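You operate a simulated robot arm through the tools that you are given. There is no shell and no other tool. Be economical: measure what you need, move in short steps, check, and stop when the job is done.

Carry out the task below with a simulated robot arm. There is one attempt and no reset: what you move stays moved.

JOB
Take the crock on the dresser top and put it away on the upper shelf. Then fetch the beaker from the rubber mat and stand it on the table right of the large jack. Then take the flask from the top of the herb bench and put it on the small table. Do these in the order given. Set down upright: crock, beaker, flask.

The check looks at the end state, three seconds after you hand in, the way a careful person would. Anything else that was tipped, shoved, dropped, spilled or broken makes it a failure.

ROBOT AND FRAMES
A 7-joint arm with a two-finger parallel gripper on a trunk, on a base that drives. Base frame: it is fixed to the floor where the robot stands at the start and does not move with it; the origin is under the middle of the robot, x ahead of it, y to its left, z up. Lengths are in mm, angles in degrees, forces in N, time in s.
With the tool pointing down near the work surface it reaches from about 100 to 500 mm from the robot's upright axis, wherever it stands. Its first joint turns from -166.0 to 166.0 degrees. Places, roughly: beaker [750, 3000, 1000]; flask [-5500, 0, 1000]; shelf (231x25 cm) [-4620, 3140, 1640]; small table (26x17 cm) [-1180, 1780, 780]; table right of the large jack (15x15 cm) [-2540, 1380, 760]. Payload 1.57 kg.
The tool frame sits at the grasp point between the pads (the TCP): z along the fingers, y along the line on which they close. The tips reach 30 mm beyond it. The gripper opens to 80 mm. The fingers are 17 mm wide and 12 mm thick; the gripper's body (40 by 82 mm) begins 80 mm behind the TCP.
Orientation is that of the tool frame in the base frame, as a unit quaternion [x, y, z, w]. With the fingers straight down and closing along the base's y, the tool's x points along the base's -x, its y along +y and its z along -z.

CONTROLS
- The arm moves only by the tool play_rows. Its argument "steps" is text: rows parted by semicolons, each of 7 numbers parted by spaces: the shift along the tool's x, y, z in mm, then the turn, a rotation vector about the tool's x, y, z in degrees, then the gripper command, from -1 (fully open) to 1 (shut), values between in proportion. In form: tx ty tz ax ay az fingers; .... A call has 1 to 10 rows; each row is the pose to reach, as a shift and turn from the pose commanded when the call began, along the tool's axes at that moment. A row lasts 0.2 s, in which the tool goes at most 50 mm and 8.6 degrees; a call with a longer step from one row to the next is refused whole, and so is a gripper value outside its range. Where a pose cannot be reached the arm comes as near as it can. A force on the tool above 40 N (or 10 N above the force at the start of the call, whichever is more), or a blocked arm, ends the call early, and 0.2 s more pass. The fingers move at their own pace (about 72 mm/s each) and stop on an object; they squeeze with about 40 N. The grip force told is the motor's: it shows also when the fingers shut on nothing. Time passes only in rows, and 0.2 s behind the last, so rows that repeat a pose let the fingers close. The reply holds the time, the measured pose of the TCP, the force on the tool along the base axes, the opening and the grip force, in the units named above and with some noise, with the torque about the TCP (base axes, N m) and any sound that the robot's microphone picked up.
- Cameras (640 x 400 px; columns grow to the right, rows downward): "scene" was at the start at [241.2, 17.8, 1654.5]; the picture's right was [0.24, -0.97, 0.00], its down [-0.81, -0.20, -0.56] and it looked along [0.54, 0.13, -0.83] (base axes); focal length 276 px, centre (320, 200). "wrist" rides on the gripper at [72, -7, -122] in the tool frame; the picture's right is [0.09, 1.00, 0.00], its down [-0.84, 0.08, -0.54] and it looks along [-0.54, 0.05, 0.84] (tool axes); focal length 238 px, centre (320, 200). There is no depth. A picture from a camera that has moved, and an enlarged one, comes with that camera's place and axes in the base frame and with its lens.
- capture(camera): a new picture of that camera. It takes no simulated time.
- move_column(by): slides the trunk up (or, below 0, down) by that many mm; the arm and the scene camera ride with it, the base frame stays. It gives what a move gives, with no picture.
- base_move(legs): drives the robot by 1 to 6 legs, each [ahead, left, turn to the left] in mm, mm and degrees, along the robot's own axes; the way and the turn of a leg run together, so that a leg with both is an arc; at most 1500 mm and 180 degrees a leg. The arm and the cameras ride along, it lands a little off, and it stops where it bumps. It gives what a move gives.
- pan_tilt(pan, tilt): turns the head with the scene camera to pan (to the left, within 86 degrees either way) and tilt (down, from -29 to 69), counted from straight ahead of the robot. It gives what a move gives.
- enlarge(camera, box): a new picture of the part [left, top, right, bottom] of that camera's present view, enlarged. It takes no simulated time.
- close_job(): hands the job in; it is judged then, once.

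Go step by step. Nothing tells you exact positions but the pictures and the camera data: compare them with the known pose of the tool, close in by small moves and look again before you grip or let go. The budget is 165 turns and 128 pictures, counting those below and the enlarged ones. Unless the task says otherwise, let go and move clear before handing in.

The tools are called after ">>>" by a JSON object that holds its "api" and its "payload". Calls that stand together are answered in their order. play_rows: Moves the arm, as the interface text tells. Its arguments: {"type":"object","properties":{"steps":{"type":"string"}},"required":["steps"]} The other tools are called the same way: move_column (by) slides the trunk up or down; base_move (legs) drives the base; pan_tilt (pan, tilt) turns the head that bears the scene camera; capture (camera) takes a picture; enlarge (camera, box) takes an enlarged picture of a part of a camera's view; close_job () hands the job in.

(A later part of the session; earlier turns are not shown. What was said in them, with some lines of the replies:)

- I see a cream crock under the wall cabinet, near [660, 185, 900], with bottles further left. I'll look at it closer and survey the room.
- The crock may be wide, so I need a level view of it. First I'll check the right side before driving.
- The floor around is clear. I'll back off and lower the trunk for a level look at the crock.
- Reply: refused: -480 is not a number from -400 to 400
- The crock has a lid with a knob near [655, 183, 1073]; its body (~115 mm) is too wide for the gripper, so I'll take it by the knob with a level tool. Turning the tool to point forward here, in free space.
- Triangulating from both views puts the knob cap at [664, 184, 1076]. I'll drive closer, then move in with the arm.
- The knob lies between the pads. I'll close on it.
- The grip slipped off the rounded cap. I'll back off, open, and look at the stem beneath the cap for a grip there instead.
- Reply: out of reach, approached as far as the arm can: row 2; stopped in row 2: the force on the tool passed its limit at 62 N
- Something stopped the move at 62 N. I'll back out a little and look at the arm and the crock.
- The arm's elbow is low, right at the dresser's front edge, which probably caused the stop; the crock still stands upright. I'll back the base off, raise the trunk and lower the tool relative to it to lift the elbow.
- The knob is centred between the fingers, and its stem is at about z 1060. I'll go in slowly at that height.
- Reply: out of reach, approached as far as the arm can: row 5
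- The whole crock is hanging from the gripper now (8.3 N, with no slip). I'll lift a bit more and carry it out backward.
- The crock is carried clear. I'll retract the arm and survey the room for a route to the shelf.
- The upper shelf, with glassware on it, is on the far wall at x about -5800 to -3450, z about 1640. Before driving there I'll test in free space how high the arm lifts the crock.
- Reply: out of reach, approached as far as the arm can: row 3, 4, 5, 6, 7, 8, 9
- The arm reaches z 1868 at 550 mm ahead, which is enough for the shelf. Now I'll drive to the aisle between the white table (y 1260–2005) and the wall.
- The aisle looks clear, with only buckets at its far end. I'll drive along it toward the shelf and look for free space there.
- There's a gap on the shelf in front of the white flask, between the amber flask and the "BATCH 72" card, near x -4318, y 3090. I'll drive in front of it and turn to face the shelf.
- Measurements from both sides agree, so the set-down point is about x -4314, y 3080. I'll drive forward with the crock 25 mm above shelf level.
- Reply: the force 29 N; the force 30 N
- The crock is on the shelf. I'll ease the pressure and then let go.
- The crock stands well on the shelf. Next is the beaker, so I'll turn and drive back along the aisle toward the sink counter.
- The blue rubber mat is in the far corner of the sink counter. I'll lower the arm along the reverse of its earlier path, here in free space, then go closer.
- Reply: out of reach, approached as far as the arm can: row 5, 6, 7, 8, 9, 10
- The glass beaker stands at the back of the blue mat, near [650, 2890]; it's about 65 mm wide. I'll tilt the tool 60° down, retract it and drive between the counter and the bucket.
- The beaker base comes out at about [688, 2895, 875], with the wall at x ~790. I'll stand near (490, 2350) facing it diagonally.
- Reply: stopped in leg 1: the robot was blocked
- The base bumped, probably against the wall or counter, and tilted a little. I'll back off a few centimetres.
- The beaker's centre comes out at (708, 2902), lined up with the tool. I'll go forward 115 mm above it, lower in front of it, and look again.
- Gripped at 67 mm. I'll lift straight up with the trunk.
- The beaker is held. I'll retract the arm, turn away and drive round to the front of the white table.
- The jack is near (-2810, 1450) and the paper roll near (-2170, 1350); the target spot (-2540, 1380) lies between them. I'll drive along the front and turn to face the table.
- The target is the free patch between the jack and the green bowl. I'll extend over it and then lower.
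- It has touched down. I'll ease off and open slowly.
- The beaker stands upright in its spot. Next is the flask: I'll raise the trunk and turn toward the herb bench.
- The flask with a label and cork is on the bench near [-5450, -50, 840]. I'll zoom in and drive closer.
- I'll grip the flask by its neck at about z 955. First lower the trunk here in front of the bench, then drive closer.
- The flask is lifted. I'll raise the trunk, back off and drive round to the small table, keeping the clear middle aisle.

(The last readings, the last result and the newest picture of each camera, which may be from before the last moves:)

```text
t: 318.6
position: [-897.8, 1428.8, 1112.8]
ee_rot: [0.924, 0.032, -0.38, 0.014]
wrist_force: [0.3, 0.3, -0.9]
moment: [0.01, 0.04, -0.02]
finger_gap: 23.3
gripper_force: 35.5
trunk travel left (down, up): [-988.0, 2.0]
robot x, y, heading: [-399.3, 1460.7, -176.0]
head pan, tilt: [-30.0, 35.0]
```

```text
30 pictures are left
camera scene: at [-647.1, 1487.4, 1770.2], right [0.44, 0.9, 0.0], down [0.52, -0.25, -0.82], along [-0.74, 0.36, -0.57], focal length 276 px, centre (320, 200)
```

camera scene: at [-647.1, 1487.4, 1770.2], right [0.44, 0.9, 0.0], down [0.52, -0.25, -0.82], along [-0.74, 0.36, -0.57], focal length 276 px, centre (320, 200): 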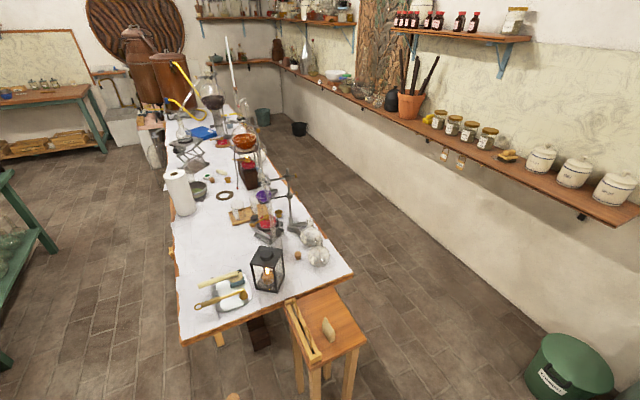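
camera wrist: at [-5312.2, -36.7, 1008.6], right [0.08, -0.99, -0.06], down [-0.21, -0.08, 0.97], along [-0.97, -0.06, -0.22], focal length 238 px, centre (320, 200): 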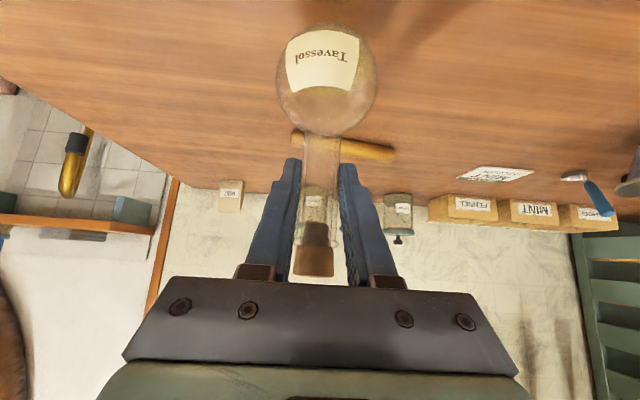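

>>> {"api": "enlarge", "payload": {"camera": "scene", "box": [248, 260, 408, 360]}}

```text
4.00 times, centred on (328, 310) of scene
camera zoom: at [-647.1, 1487.4, 1770.2], right [0.44, 0.9, 0.0], down [0.52, -0.25, -0.82], along [-0.74, 0.36, -0.57], focal length 1102 px, centre (288, -240)
```

zoom: 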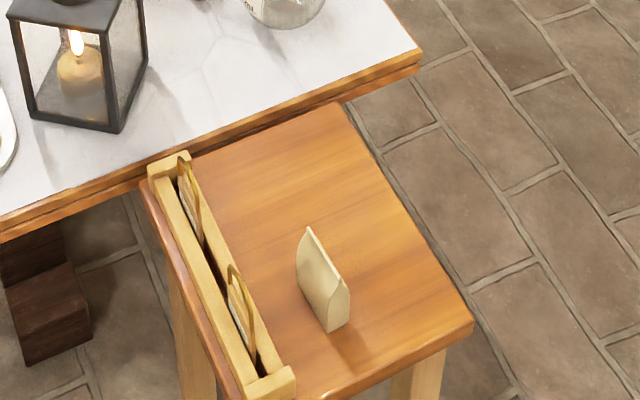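

The stool's free area lies beside and behind a paper bag; the rack is on the left. I'll set the flask at about (-1235, 1810). Squaring up, extending the arm and moving in high.

>>> {"api": "base_move", "payload": {"legs": [[0, 0, -4], [0, -345, 0]]}}

>>> {"api": "play_rows", "payload": {"steps": "-20 0 20 0 0 0 1; -40 0 40 0 0 0 1; -60 0 60 0 0 0 1; -78 0 78 0 0 0 1"}}

>>> {"api": "capture", "payload": {"camera": "scene"}}

```text
t: 321.4
position: [-898.4, 1818.9, 1110.2]
ee_rot: [0.925, -0.003, -0.38, -0.002]
wrist_force: [0.4, -0.3, -0.9]
moment: [-0.01, -0.04, 0.0]
finger_gap: 23.3
gripper_force: 35.0
trunk travel left (down, up): [-988.0, 2.0]
robot x, y, heading: [-399.9, 1812.6, 179.9]
head pan, tilt: [-30.0, 35.0]
```

```text
t: 322.4
position: [-1007.1, 1820.2, 1110.8]
ee_rot: [0.925, -0.003, -0.38, -0.002]
wrist_force: [-0.4, -0.6, -1.2]
moment: [0.0, -0.02, 0.03]
finger_gap: 23.3
gripper_force: 35.8
trunk travel left (down, up): [-988.0, 2.0]
robot x, y, heading: [-398.0, 1811.2, 179.5]
head pan, tilt: [-30.0, 35.0]
```

```text
28 pictures are left
camera scene: at [-645.0, 1857.8, 1770.0], right [0.5, 0.86, 0.0], down [0.5, -0.29, -0.82], along [-0.71, 0.41, -0.57], focal length 276 px, centre (320, 200)
```

scene: 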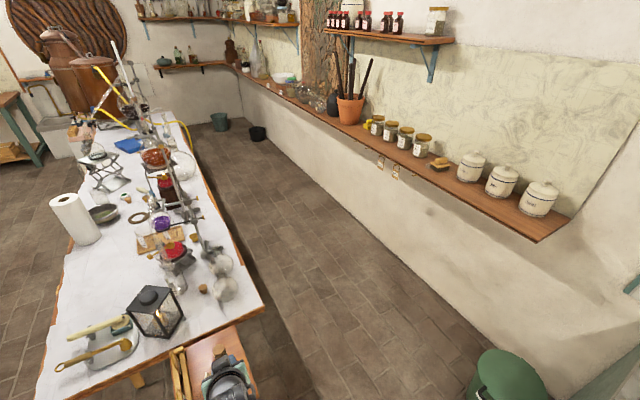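

>>> {"api": "base_move", "payload": {"legs": [[228, 6, 0]]}}

>>> {"api": "pan_tilt", "payload": {"pan": 25, "tilt": 58}}

>>> {"api": "capture", "payload": {"camera": "scene"}}

>>> {"api": "capture", "payload": {"camera": "wrist"}}

```text
t: 324.1
position: [-1232.6, 1815.0, 1112.1]
ee_rot: [0.924, -0.003, -0.381, 0.0]
wrist_force: [-0.7, 0.4, -1.4]
moment: [-0.01, 0.01, 0.01]
finger_gap: 23.4
gripper_force: 36.0
trunk travel left (down, up): [-988.0, 2.0]
robot x, y, heading: [-625.9, 1811.3, 179.7]
head pan, tilt: [-30.0, 35.0]
```

```text
t: 325.3
position: [-1233.6, 1814.7, 1111.0]
ee_rot: [0.925, -0.003, -0.38, -0.001]
wrist_force: [-0.1, 0.0, -0.6]
moment: [0.01, 0.01, 0.0]
finger_gap: 23.2
gripper_force: 36.0
trunk travel left (down, up): [-988.0, 2.0]
robot x, y, heading: [-625.8, 1806.4, 179.8]
head pan, tilt: [25.0, 58.0]
```

```text
27 pictures are left
camera scene: at [-855.8, 1780.1, 1738.2], right [-0.42, 0.91, 0.0], down [0.77, 0.35, -0.53], along [-0.48, -0.22, -0.85], focal length 276 px, centre (320, 200)
```

scene: 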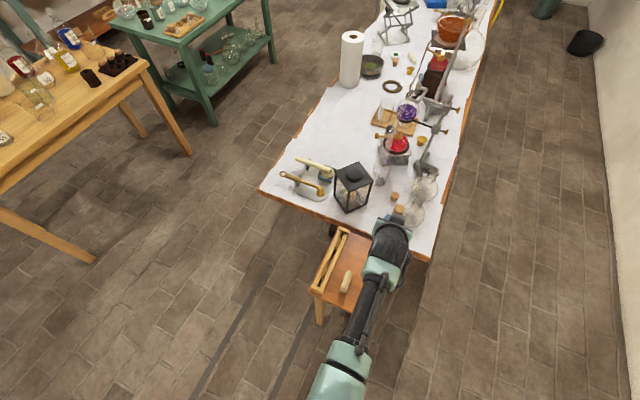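

```text
26 pictures are left
camera wrist: at [-1095.9, 1820.9, 1147.7], right [0.06, -1.0, -0.06], down [-0.21, -0.08, 0.97], along [-0.97, -0.04, -0.22], focal length 238 px, centre (320, 200)
```

wrist: 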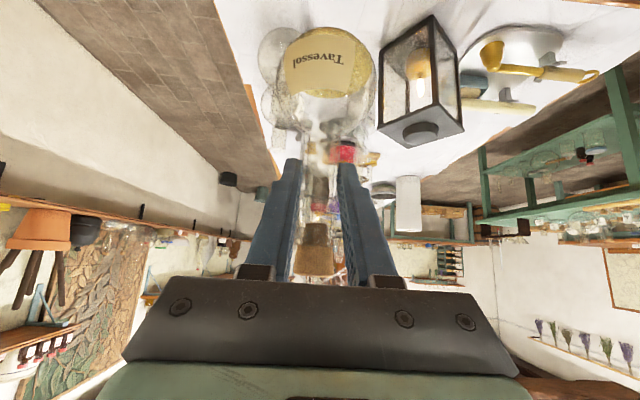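

>>> {"api": "move_column", "payload": {"by": -150}}

>>> {"api": "move_column", "payload": {"by": -40}}

>>> {"api": "capture", "payload": {"camera": "wrist"}}

>>> {"api": "capture", "payload": {"camera": "scene"}}

```text
t: 327.1
position: [-1233.0, 1814.4, 960.5]
ee_rot: [0.925, -0.003, -0.38, -0.001]
wrist_force: [-0.5, 0.6, -1.5]
moment: [0.03, -0.01, -0.01]
finger_gap: 23.6
gripper_force: 35.7
trunk travel left (down, up): [-838.0, 152.0]
robot x, y, heading: [-622.6, 1806.5, 179.9]
head pan, tilt: [25.0, 58.0]
```

```text
t: 327.9
position: [-1232.4, 1815.6, 921.0]
ee_rot: [0.925, -0.003, -0.38, 0.0]
wrist_force: [0.1, 0.5, -0.1]
moment: [-0.01, -0.01, -0.02]
finger_gap: 23.1
gripper_force: 35.5
trunk travel left (down, up): [-798.0, 192.0]
robot x, y, heading: [-629.2, 1809.1, 179.6]
head pan, tilt: [25.0, 58.0]
```

```text
25 pictures are left
camera wrist: at [-1095.6, 1820.9, 957.9], right [0.06, -1.0, -0.06], down [-0.21, -0.08, 0.97], along [-0.98, -0.04, -0.22], focal length 238 px, centre (320, 200)
```

wrist: 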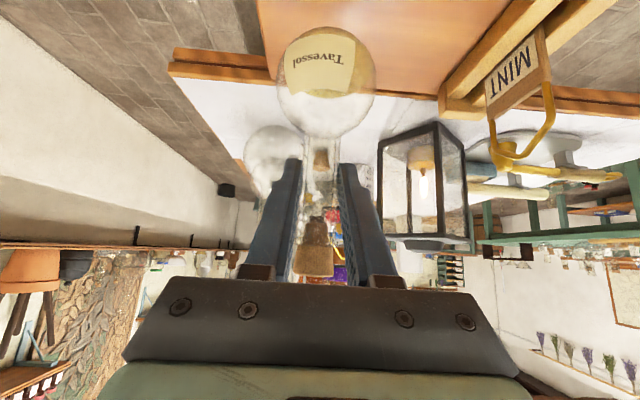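

```text
24 pictures are left
camera scene: at [-855.3, 1780.0, 1548.2], right [-0.42, 0.91, 0.0], down [0.77, 0.36, -0.53], along [-0.48, -0.22, -0.85], focal length 276 px, centre (320, 200)
```

scene: 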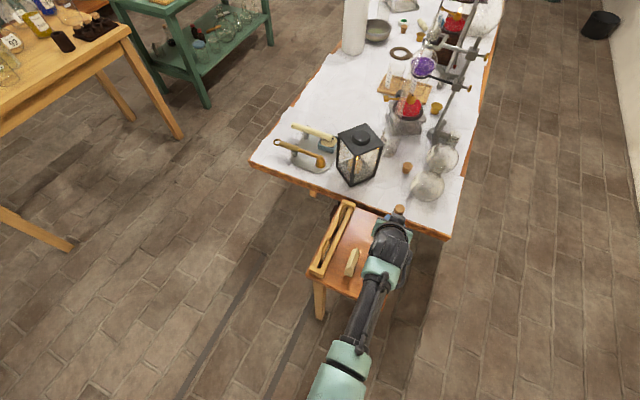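

The projection confirms the flask is 60–80 mm inside the stool's edges. I'll lower gently to contact.

>>> {"api": "play_rows", "payload": {"steps": "3 0 3 0 0 0 1; 6 0 6 0 0 0 1; 9 0 9 0 0 0 1; 12 0 12 0 0 0 1; 12 0 12 0 0 0 1"}}

>>> {"api": "play_rows", "payload": {"steps": "1.5 0 1.5 0 0 0 1; 3 0 3 0 0 0 1; 4.5 0 4.5 0 0 0 1; 4.5 0 4.5 0 0 0 1"}}

```text
t: 329.1
position: [-1232.9, 1815.0, 904.9]
ee_rot: [0.925, -0.003, -0.381, 0.0]
wrist_force: [-0.6, 0.1, -1.4]
moment: [0.03, -0.04, -0.02]
finger_gap: 23.3
gripper_force: 35.3
trunk travel left (down, up): [-798.0, 192.0]
robot x, y, heading: [-625.1, 1807.4, 179.6]
head pan, tilt: [25.0, 58.0]
```

```text
t: 330.1
position: [-1231.8, 1813.6, 896.8]
ee_rot: [0.925, -0.002, -0.379, -0.001]
wrist_force: [0.2, -0.4, -1.0]
moment: [-0.02, 0.01, 0.02]
finger_gap: 23.3
gripper_force: 35.3
trunk travel left (down, up): [-798.0, 192.0]
robot x, y, heading: [-622.8, 1803.9, 179.8]
head pan, tilt: [25.0, 58.0]
```

>>> {"api": "play_rows", "payload": {"steps": "1.5 0 1.5 0 0 0 1; 3 0 3 0 0 0 1; 3 0 3 0 0 0 1"}}

>>> {"api": "enlarge", "payload": {"camera": "wrist", "box": [200, 0, 440, 150]}}

```text
t: 330.9
position: [-1232.9, 1814.2, 893.3]
ee_rot: [0.925, -0.003, -0.38, 0.0]
wrist_force: [-0.5, -0.5, -1.4]
moment: [-0.01, 0.0, -0.03]
finger_gap: 23.2
gripper_force: 35.8
trunk travel left (down, up): [-798.0, 192.0]
robot x, y, heading: [-624.1, 1806.4, 179.8]
head pan, tilt: [25.0, 58.0]
```

```text
2.67 times, centred on (320, 75) of wrist
camera zoom: at [-1095.1, 1821.1, 930.3], right [0.06, -1.0, -0.06], down [-0.21, -0.08, 0.97], along [-0.98, -0.04, -0.22], focal length 636 px, centre (320, 533)
```

zoom: 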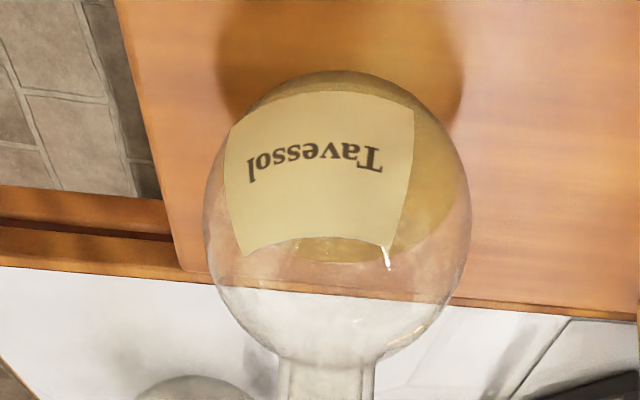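

Still hanging free, but nearly down. I'll continue in small steps.

>>> {"api": "play_rows", "payload": {"steps": "1.5 0 1.5 0 0 0 1; 3 0 3 0 0 0 1; 3 0 3 0 0 0 1"}}

>>> {"api": "play_rows", "payload": {"steps": "1.5 0 1.5 0 0 0 1; 2.5 0 2.5 0 0 0 1; 2.5 0 2.5 0 0 0 1"}}

```text
t: 331.7
position: [-1232.0, 1814.4, 893.6]
ee_rot: [0.923, -0.003, -0.384, -0.001]
wrist_force: [3.1, 0.2, 11.3]
moment: [0.1, -0.29, 0.01]
finger_gap: 23.3
gripper_force: 35.2
trunk travel left (down, up): [-798.0, 192.0]
robot x, y, heading: [-624.5, 1808.6, 180.2]
head pan, tilt: [25.0, 58.0]
```

```text
t: 332.5
position: [-1233.5, 1814.7, 890.6]
ee_rot: [0.922, -0.004, -0.387, -0.002]
wrist_force: [1.9, 2.3, 25.2]
moment: [0.2, 0.06, -0.05]
finger_gap: 23.1
gripper_force: 35.7
trunk travel left (down, up): [-798.0, 192.0]
robot x, y, heading: [-626.5, 1808.6, 179.7]
head pan, tilt: [25.0, 58.0]
```

Firm contact. I'll relax the pressing and check before releasing.

>>> {"api": "play_rows", "payload": {"steps": "-2 0 -2 0 0 0 1; -3.6 0 -3.6 0 0 0 1; -3.6 0 -3.6 0 0 0 1"}}

```text
t: 333.3
position: [-1231.5, 1813.7, 891.9]
ee_rot: [0.925, -0.003, -0.381, 0.0]
wrist_force: [-3.2, -1.5, 10.1]
moment: [-0.08, 0.62, 0.06]
finger_gap: 23.2
gripper_force: 35.7
trunk travel left (down, up): [-798.0, 192.0]
robot x, y, heading: [-620.6, 1808.2, 179.6]
head pan, tilt: [25.0, 58.0]
```

>>> {"api": "play_rows", "payload": {"steps": "-0.7 0 -0.7 0 0 0 1; -1 0 -1 0 0 0 1; -1 0 -1 0 0 0 1"}}

>>> {"api": "capture", "payload": {"camera": "wrist"}}

```text
t: 334.1
position: [-1230.4, 1816.8, 891.8]
ee_rot: [0.925, -0.003, -0.379, -0.001]
wrist_force: [0.2, -1.4, 3.7]
moment: [-0.19, 0.02, 0.04]
finger_gap: 23.5
gripper_force: 35.3
trunk travel left (down, up): [-798.0, 192.0]
robot x, y, heading: [-622.9, 1812.7, 180.0]
head pan, tilt: [25.0, 58.0]
```

```text
22 pictures are left
camera wrist: at [-1094.1, 1821.6, 928.9], right [0.06, -1.0, -0.06], down [-0.22, -0.08, 0.97], along [-0.97, -0.04, -0.22], focal length 238 px, centre (320, 200)
```

wrist: 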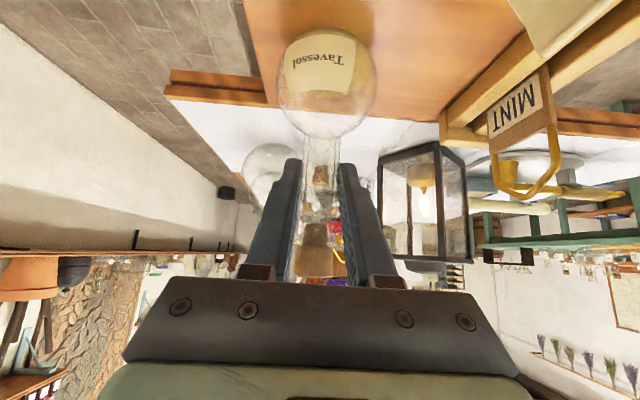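

Nearly unloaded and upright. I'll open slowly while holding position.

>>> {"api": "play_rows", "payload": {"steps": "0 0 0 0 0 0 0.35; 0 0 0 0 0 0 0.25; 0 0 0 0 0 0 0.1; 0 0 0 0 0 0 -0.1; 0 0 0 0 0 0 -0.3; 0 0 0 0 0 0 -0.5; 0 0 0 0 0 0 -0.5"}}

>>> {"api": "capture", "payload": {"camera": "wrist"}}

```text
t: 335.7
position: [-1232.1, 1815.3, 892.1]
ee_rot: [0.925, -0.002, -0.381, 0.0]
wrist_force: [0.3, 0.1, 0.4]
moment: [-0.01, -0.01, -0.01]
finger_gap: 60.2
gripper_force: 0.0
trunk travel left (down, up): [-798.0, 192.0]
robot x, y, heading: [-624.0, 1808.0, 179.8]
head pan, tilt: [25.0, 58.0]
```

```text
21 pictures are left
camera wrist: at [-1095.5, 1821.6, 929.6], right [0.06, -1.0, -0.06], down [-0.21, -0.08, 0.97], along [-0.98, -0.04, -0.22], focal length 238 px, centre (320, 200)
```

wrist: 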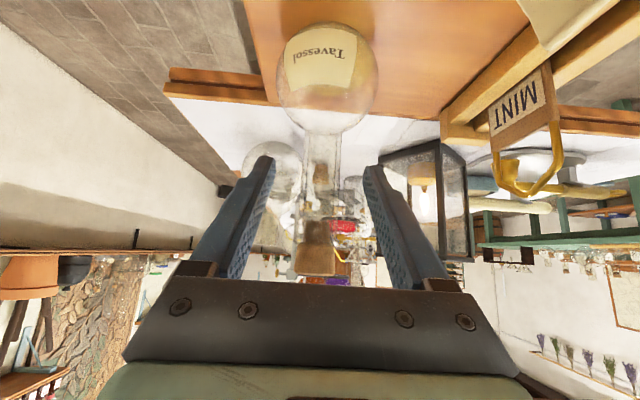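

>>> {"api": "play_rows", "payload": {"steps": "0 0 -10 0 0 0 -0.5; 0 0 -25 0 0 0 -0.5; 0 0 -45 0 0 0 -0.5; 0 0 -70 0 0 0 -0.5; 0 0 -100 0 0 0 -0.5; 0 0 -130 0 0 0 -0.5"}}

>>> {"api": "base_move", "payload": {"legs": [[-250, 0, 0]]}}

>>> {"api": "pan_tilt", "payload": {"pan": -15, "tilt": 40}}

>>> {"api": "capture", "payload": {"camera": "scene"}}

>>> {"api": "enlarge", "payload": {"camera": "scene", "box": [160, 140, 320, 240]}}

```text
t: 337.1
position: [-1139.0, 1813.8, 983.9]
ee_rot: [0.925, -0.003, -0.38, -0.001]
wrist_force: [0.6, -1.0, 0.0]
moment: [0.01, -0.02, 0.0]
finger_gap: 60.1
gripper_force: 0.0
trunk travel left (down, up): [-798.0, 192.0]
robot x, y, heading: [-621.9, 1809.2, 179.9]
head pan, tilt: [25.0, 58.0]
```

```text
t: 338.9
position: [-890.5, 1814.4, 984.4]
ee_rot: [0.925, -0.003, -0.381, 0.0]
wrist_force: [-0.6, -0.3, 0.3]
moment: [0.0, 0.0, -0.02]
finger_gap: 59.9
gripper_force: 0.1
trunk travel left (down, up): [-798.0, 192.0]
robot x, y, heading: [-373.9, 1809.5, 179.6]
head pan, tilt: [25.0, 58.0]
```

```text
t: 340.0
position: [-889.8, 1812.7, 983.6]
ee_rot: [0.925, -0.004, -0.38, -0.001]
wrist_force: [-0.5, -0.2, 0.1]
moment: [0.0, 0.03, -0.01]
finger_gap: 60.1
gripper_force: 0.1
trunk travel left (down, up): [-798.0, 192.0]
robot x, y, heading: [-376.4, 1804.7, 179.8]
head pan, tilt: [-15.0, 40.0]
```

```text
20 pictures are left
camera scene: at [-624.6, 1830.3, 1572.6], right [0.26, 0.96, 0.0], down [0.62, -0.17, -0.77], along [-0.74, 0.2, -0.64], focal length 276 px, centre (320, 200)
```

scene: 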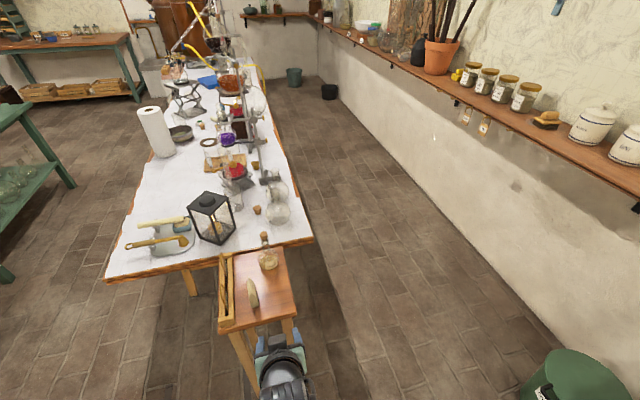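

```text
4.00 times, centred on (240, 190) of scene
camera zoom: at [-624.6, 1830.3, 1572.6], right [0.26, 0.96, 0.0], down [0.62, -0.17, -0.77], along [-0.74, 0.2, -0.64], focal length 1102 px, centre (640, 240)
```

zoom: 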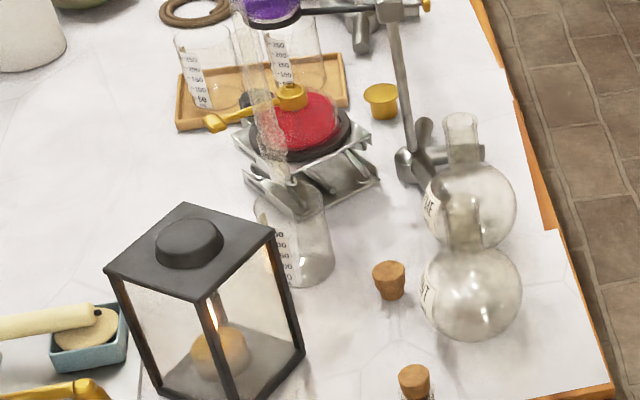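

The flask stands upright on the small table next to the bag; the crock and beaker were both seen upright in their places. The gripper is clear, so I'm handing in.

>>> {"api": "close_job", "payload": {}}

```text
The job is handed in.
```

I moved all three pieces in the order given and handed the job in. Each was upright when I last looked at it:

- **Crock:** on the upper shelf, between the amber flask and the "BATCH 72" card.
- **Beaker:** on the table, to the right of the large jack.
- **Flask:** on the small table, next to the paper bag.

Three things went less than smoothly:

- **Crock grip:** my first grip on the lid knob slipped. I let go and gripped again lower down, just under the knob's cap.
- **Stop at the dresser:** while going back in for that grip, the arm stopped on a 62 N force, probably its elbow against the dresser's front edge. The crock stayed upright, though it may have shifted a little on the dresser.
- **Base bump:** the base bumped and tilted slightly near the sink while I lined up for the beaker.

I saw nothing knocked over or out of place, but I didn't check the dresser again after moving on.
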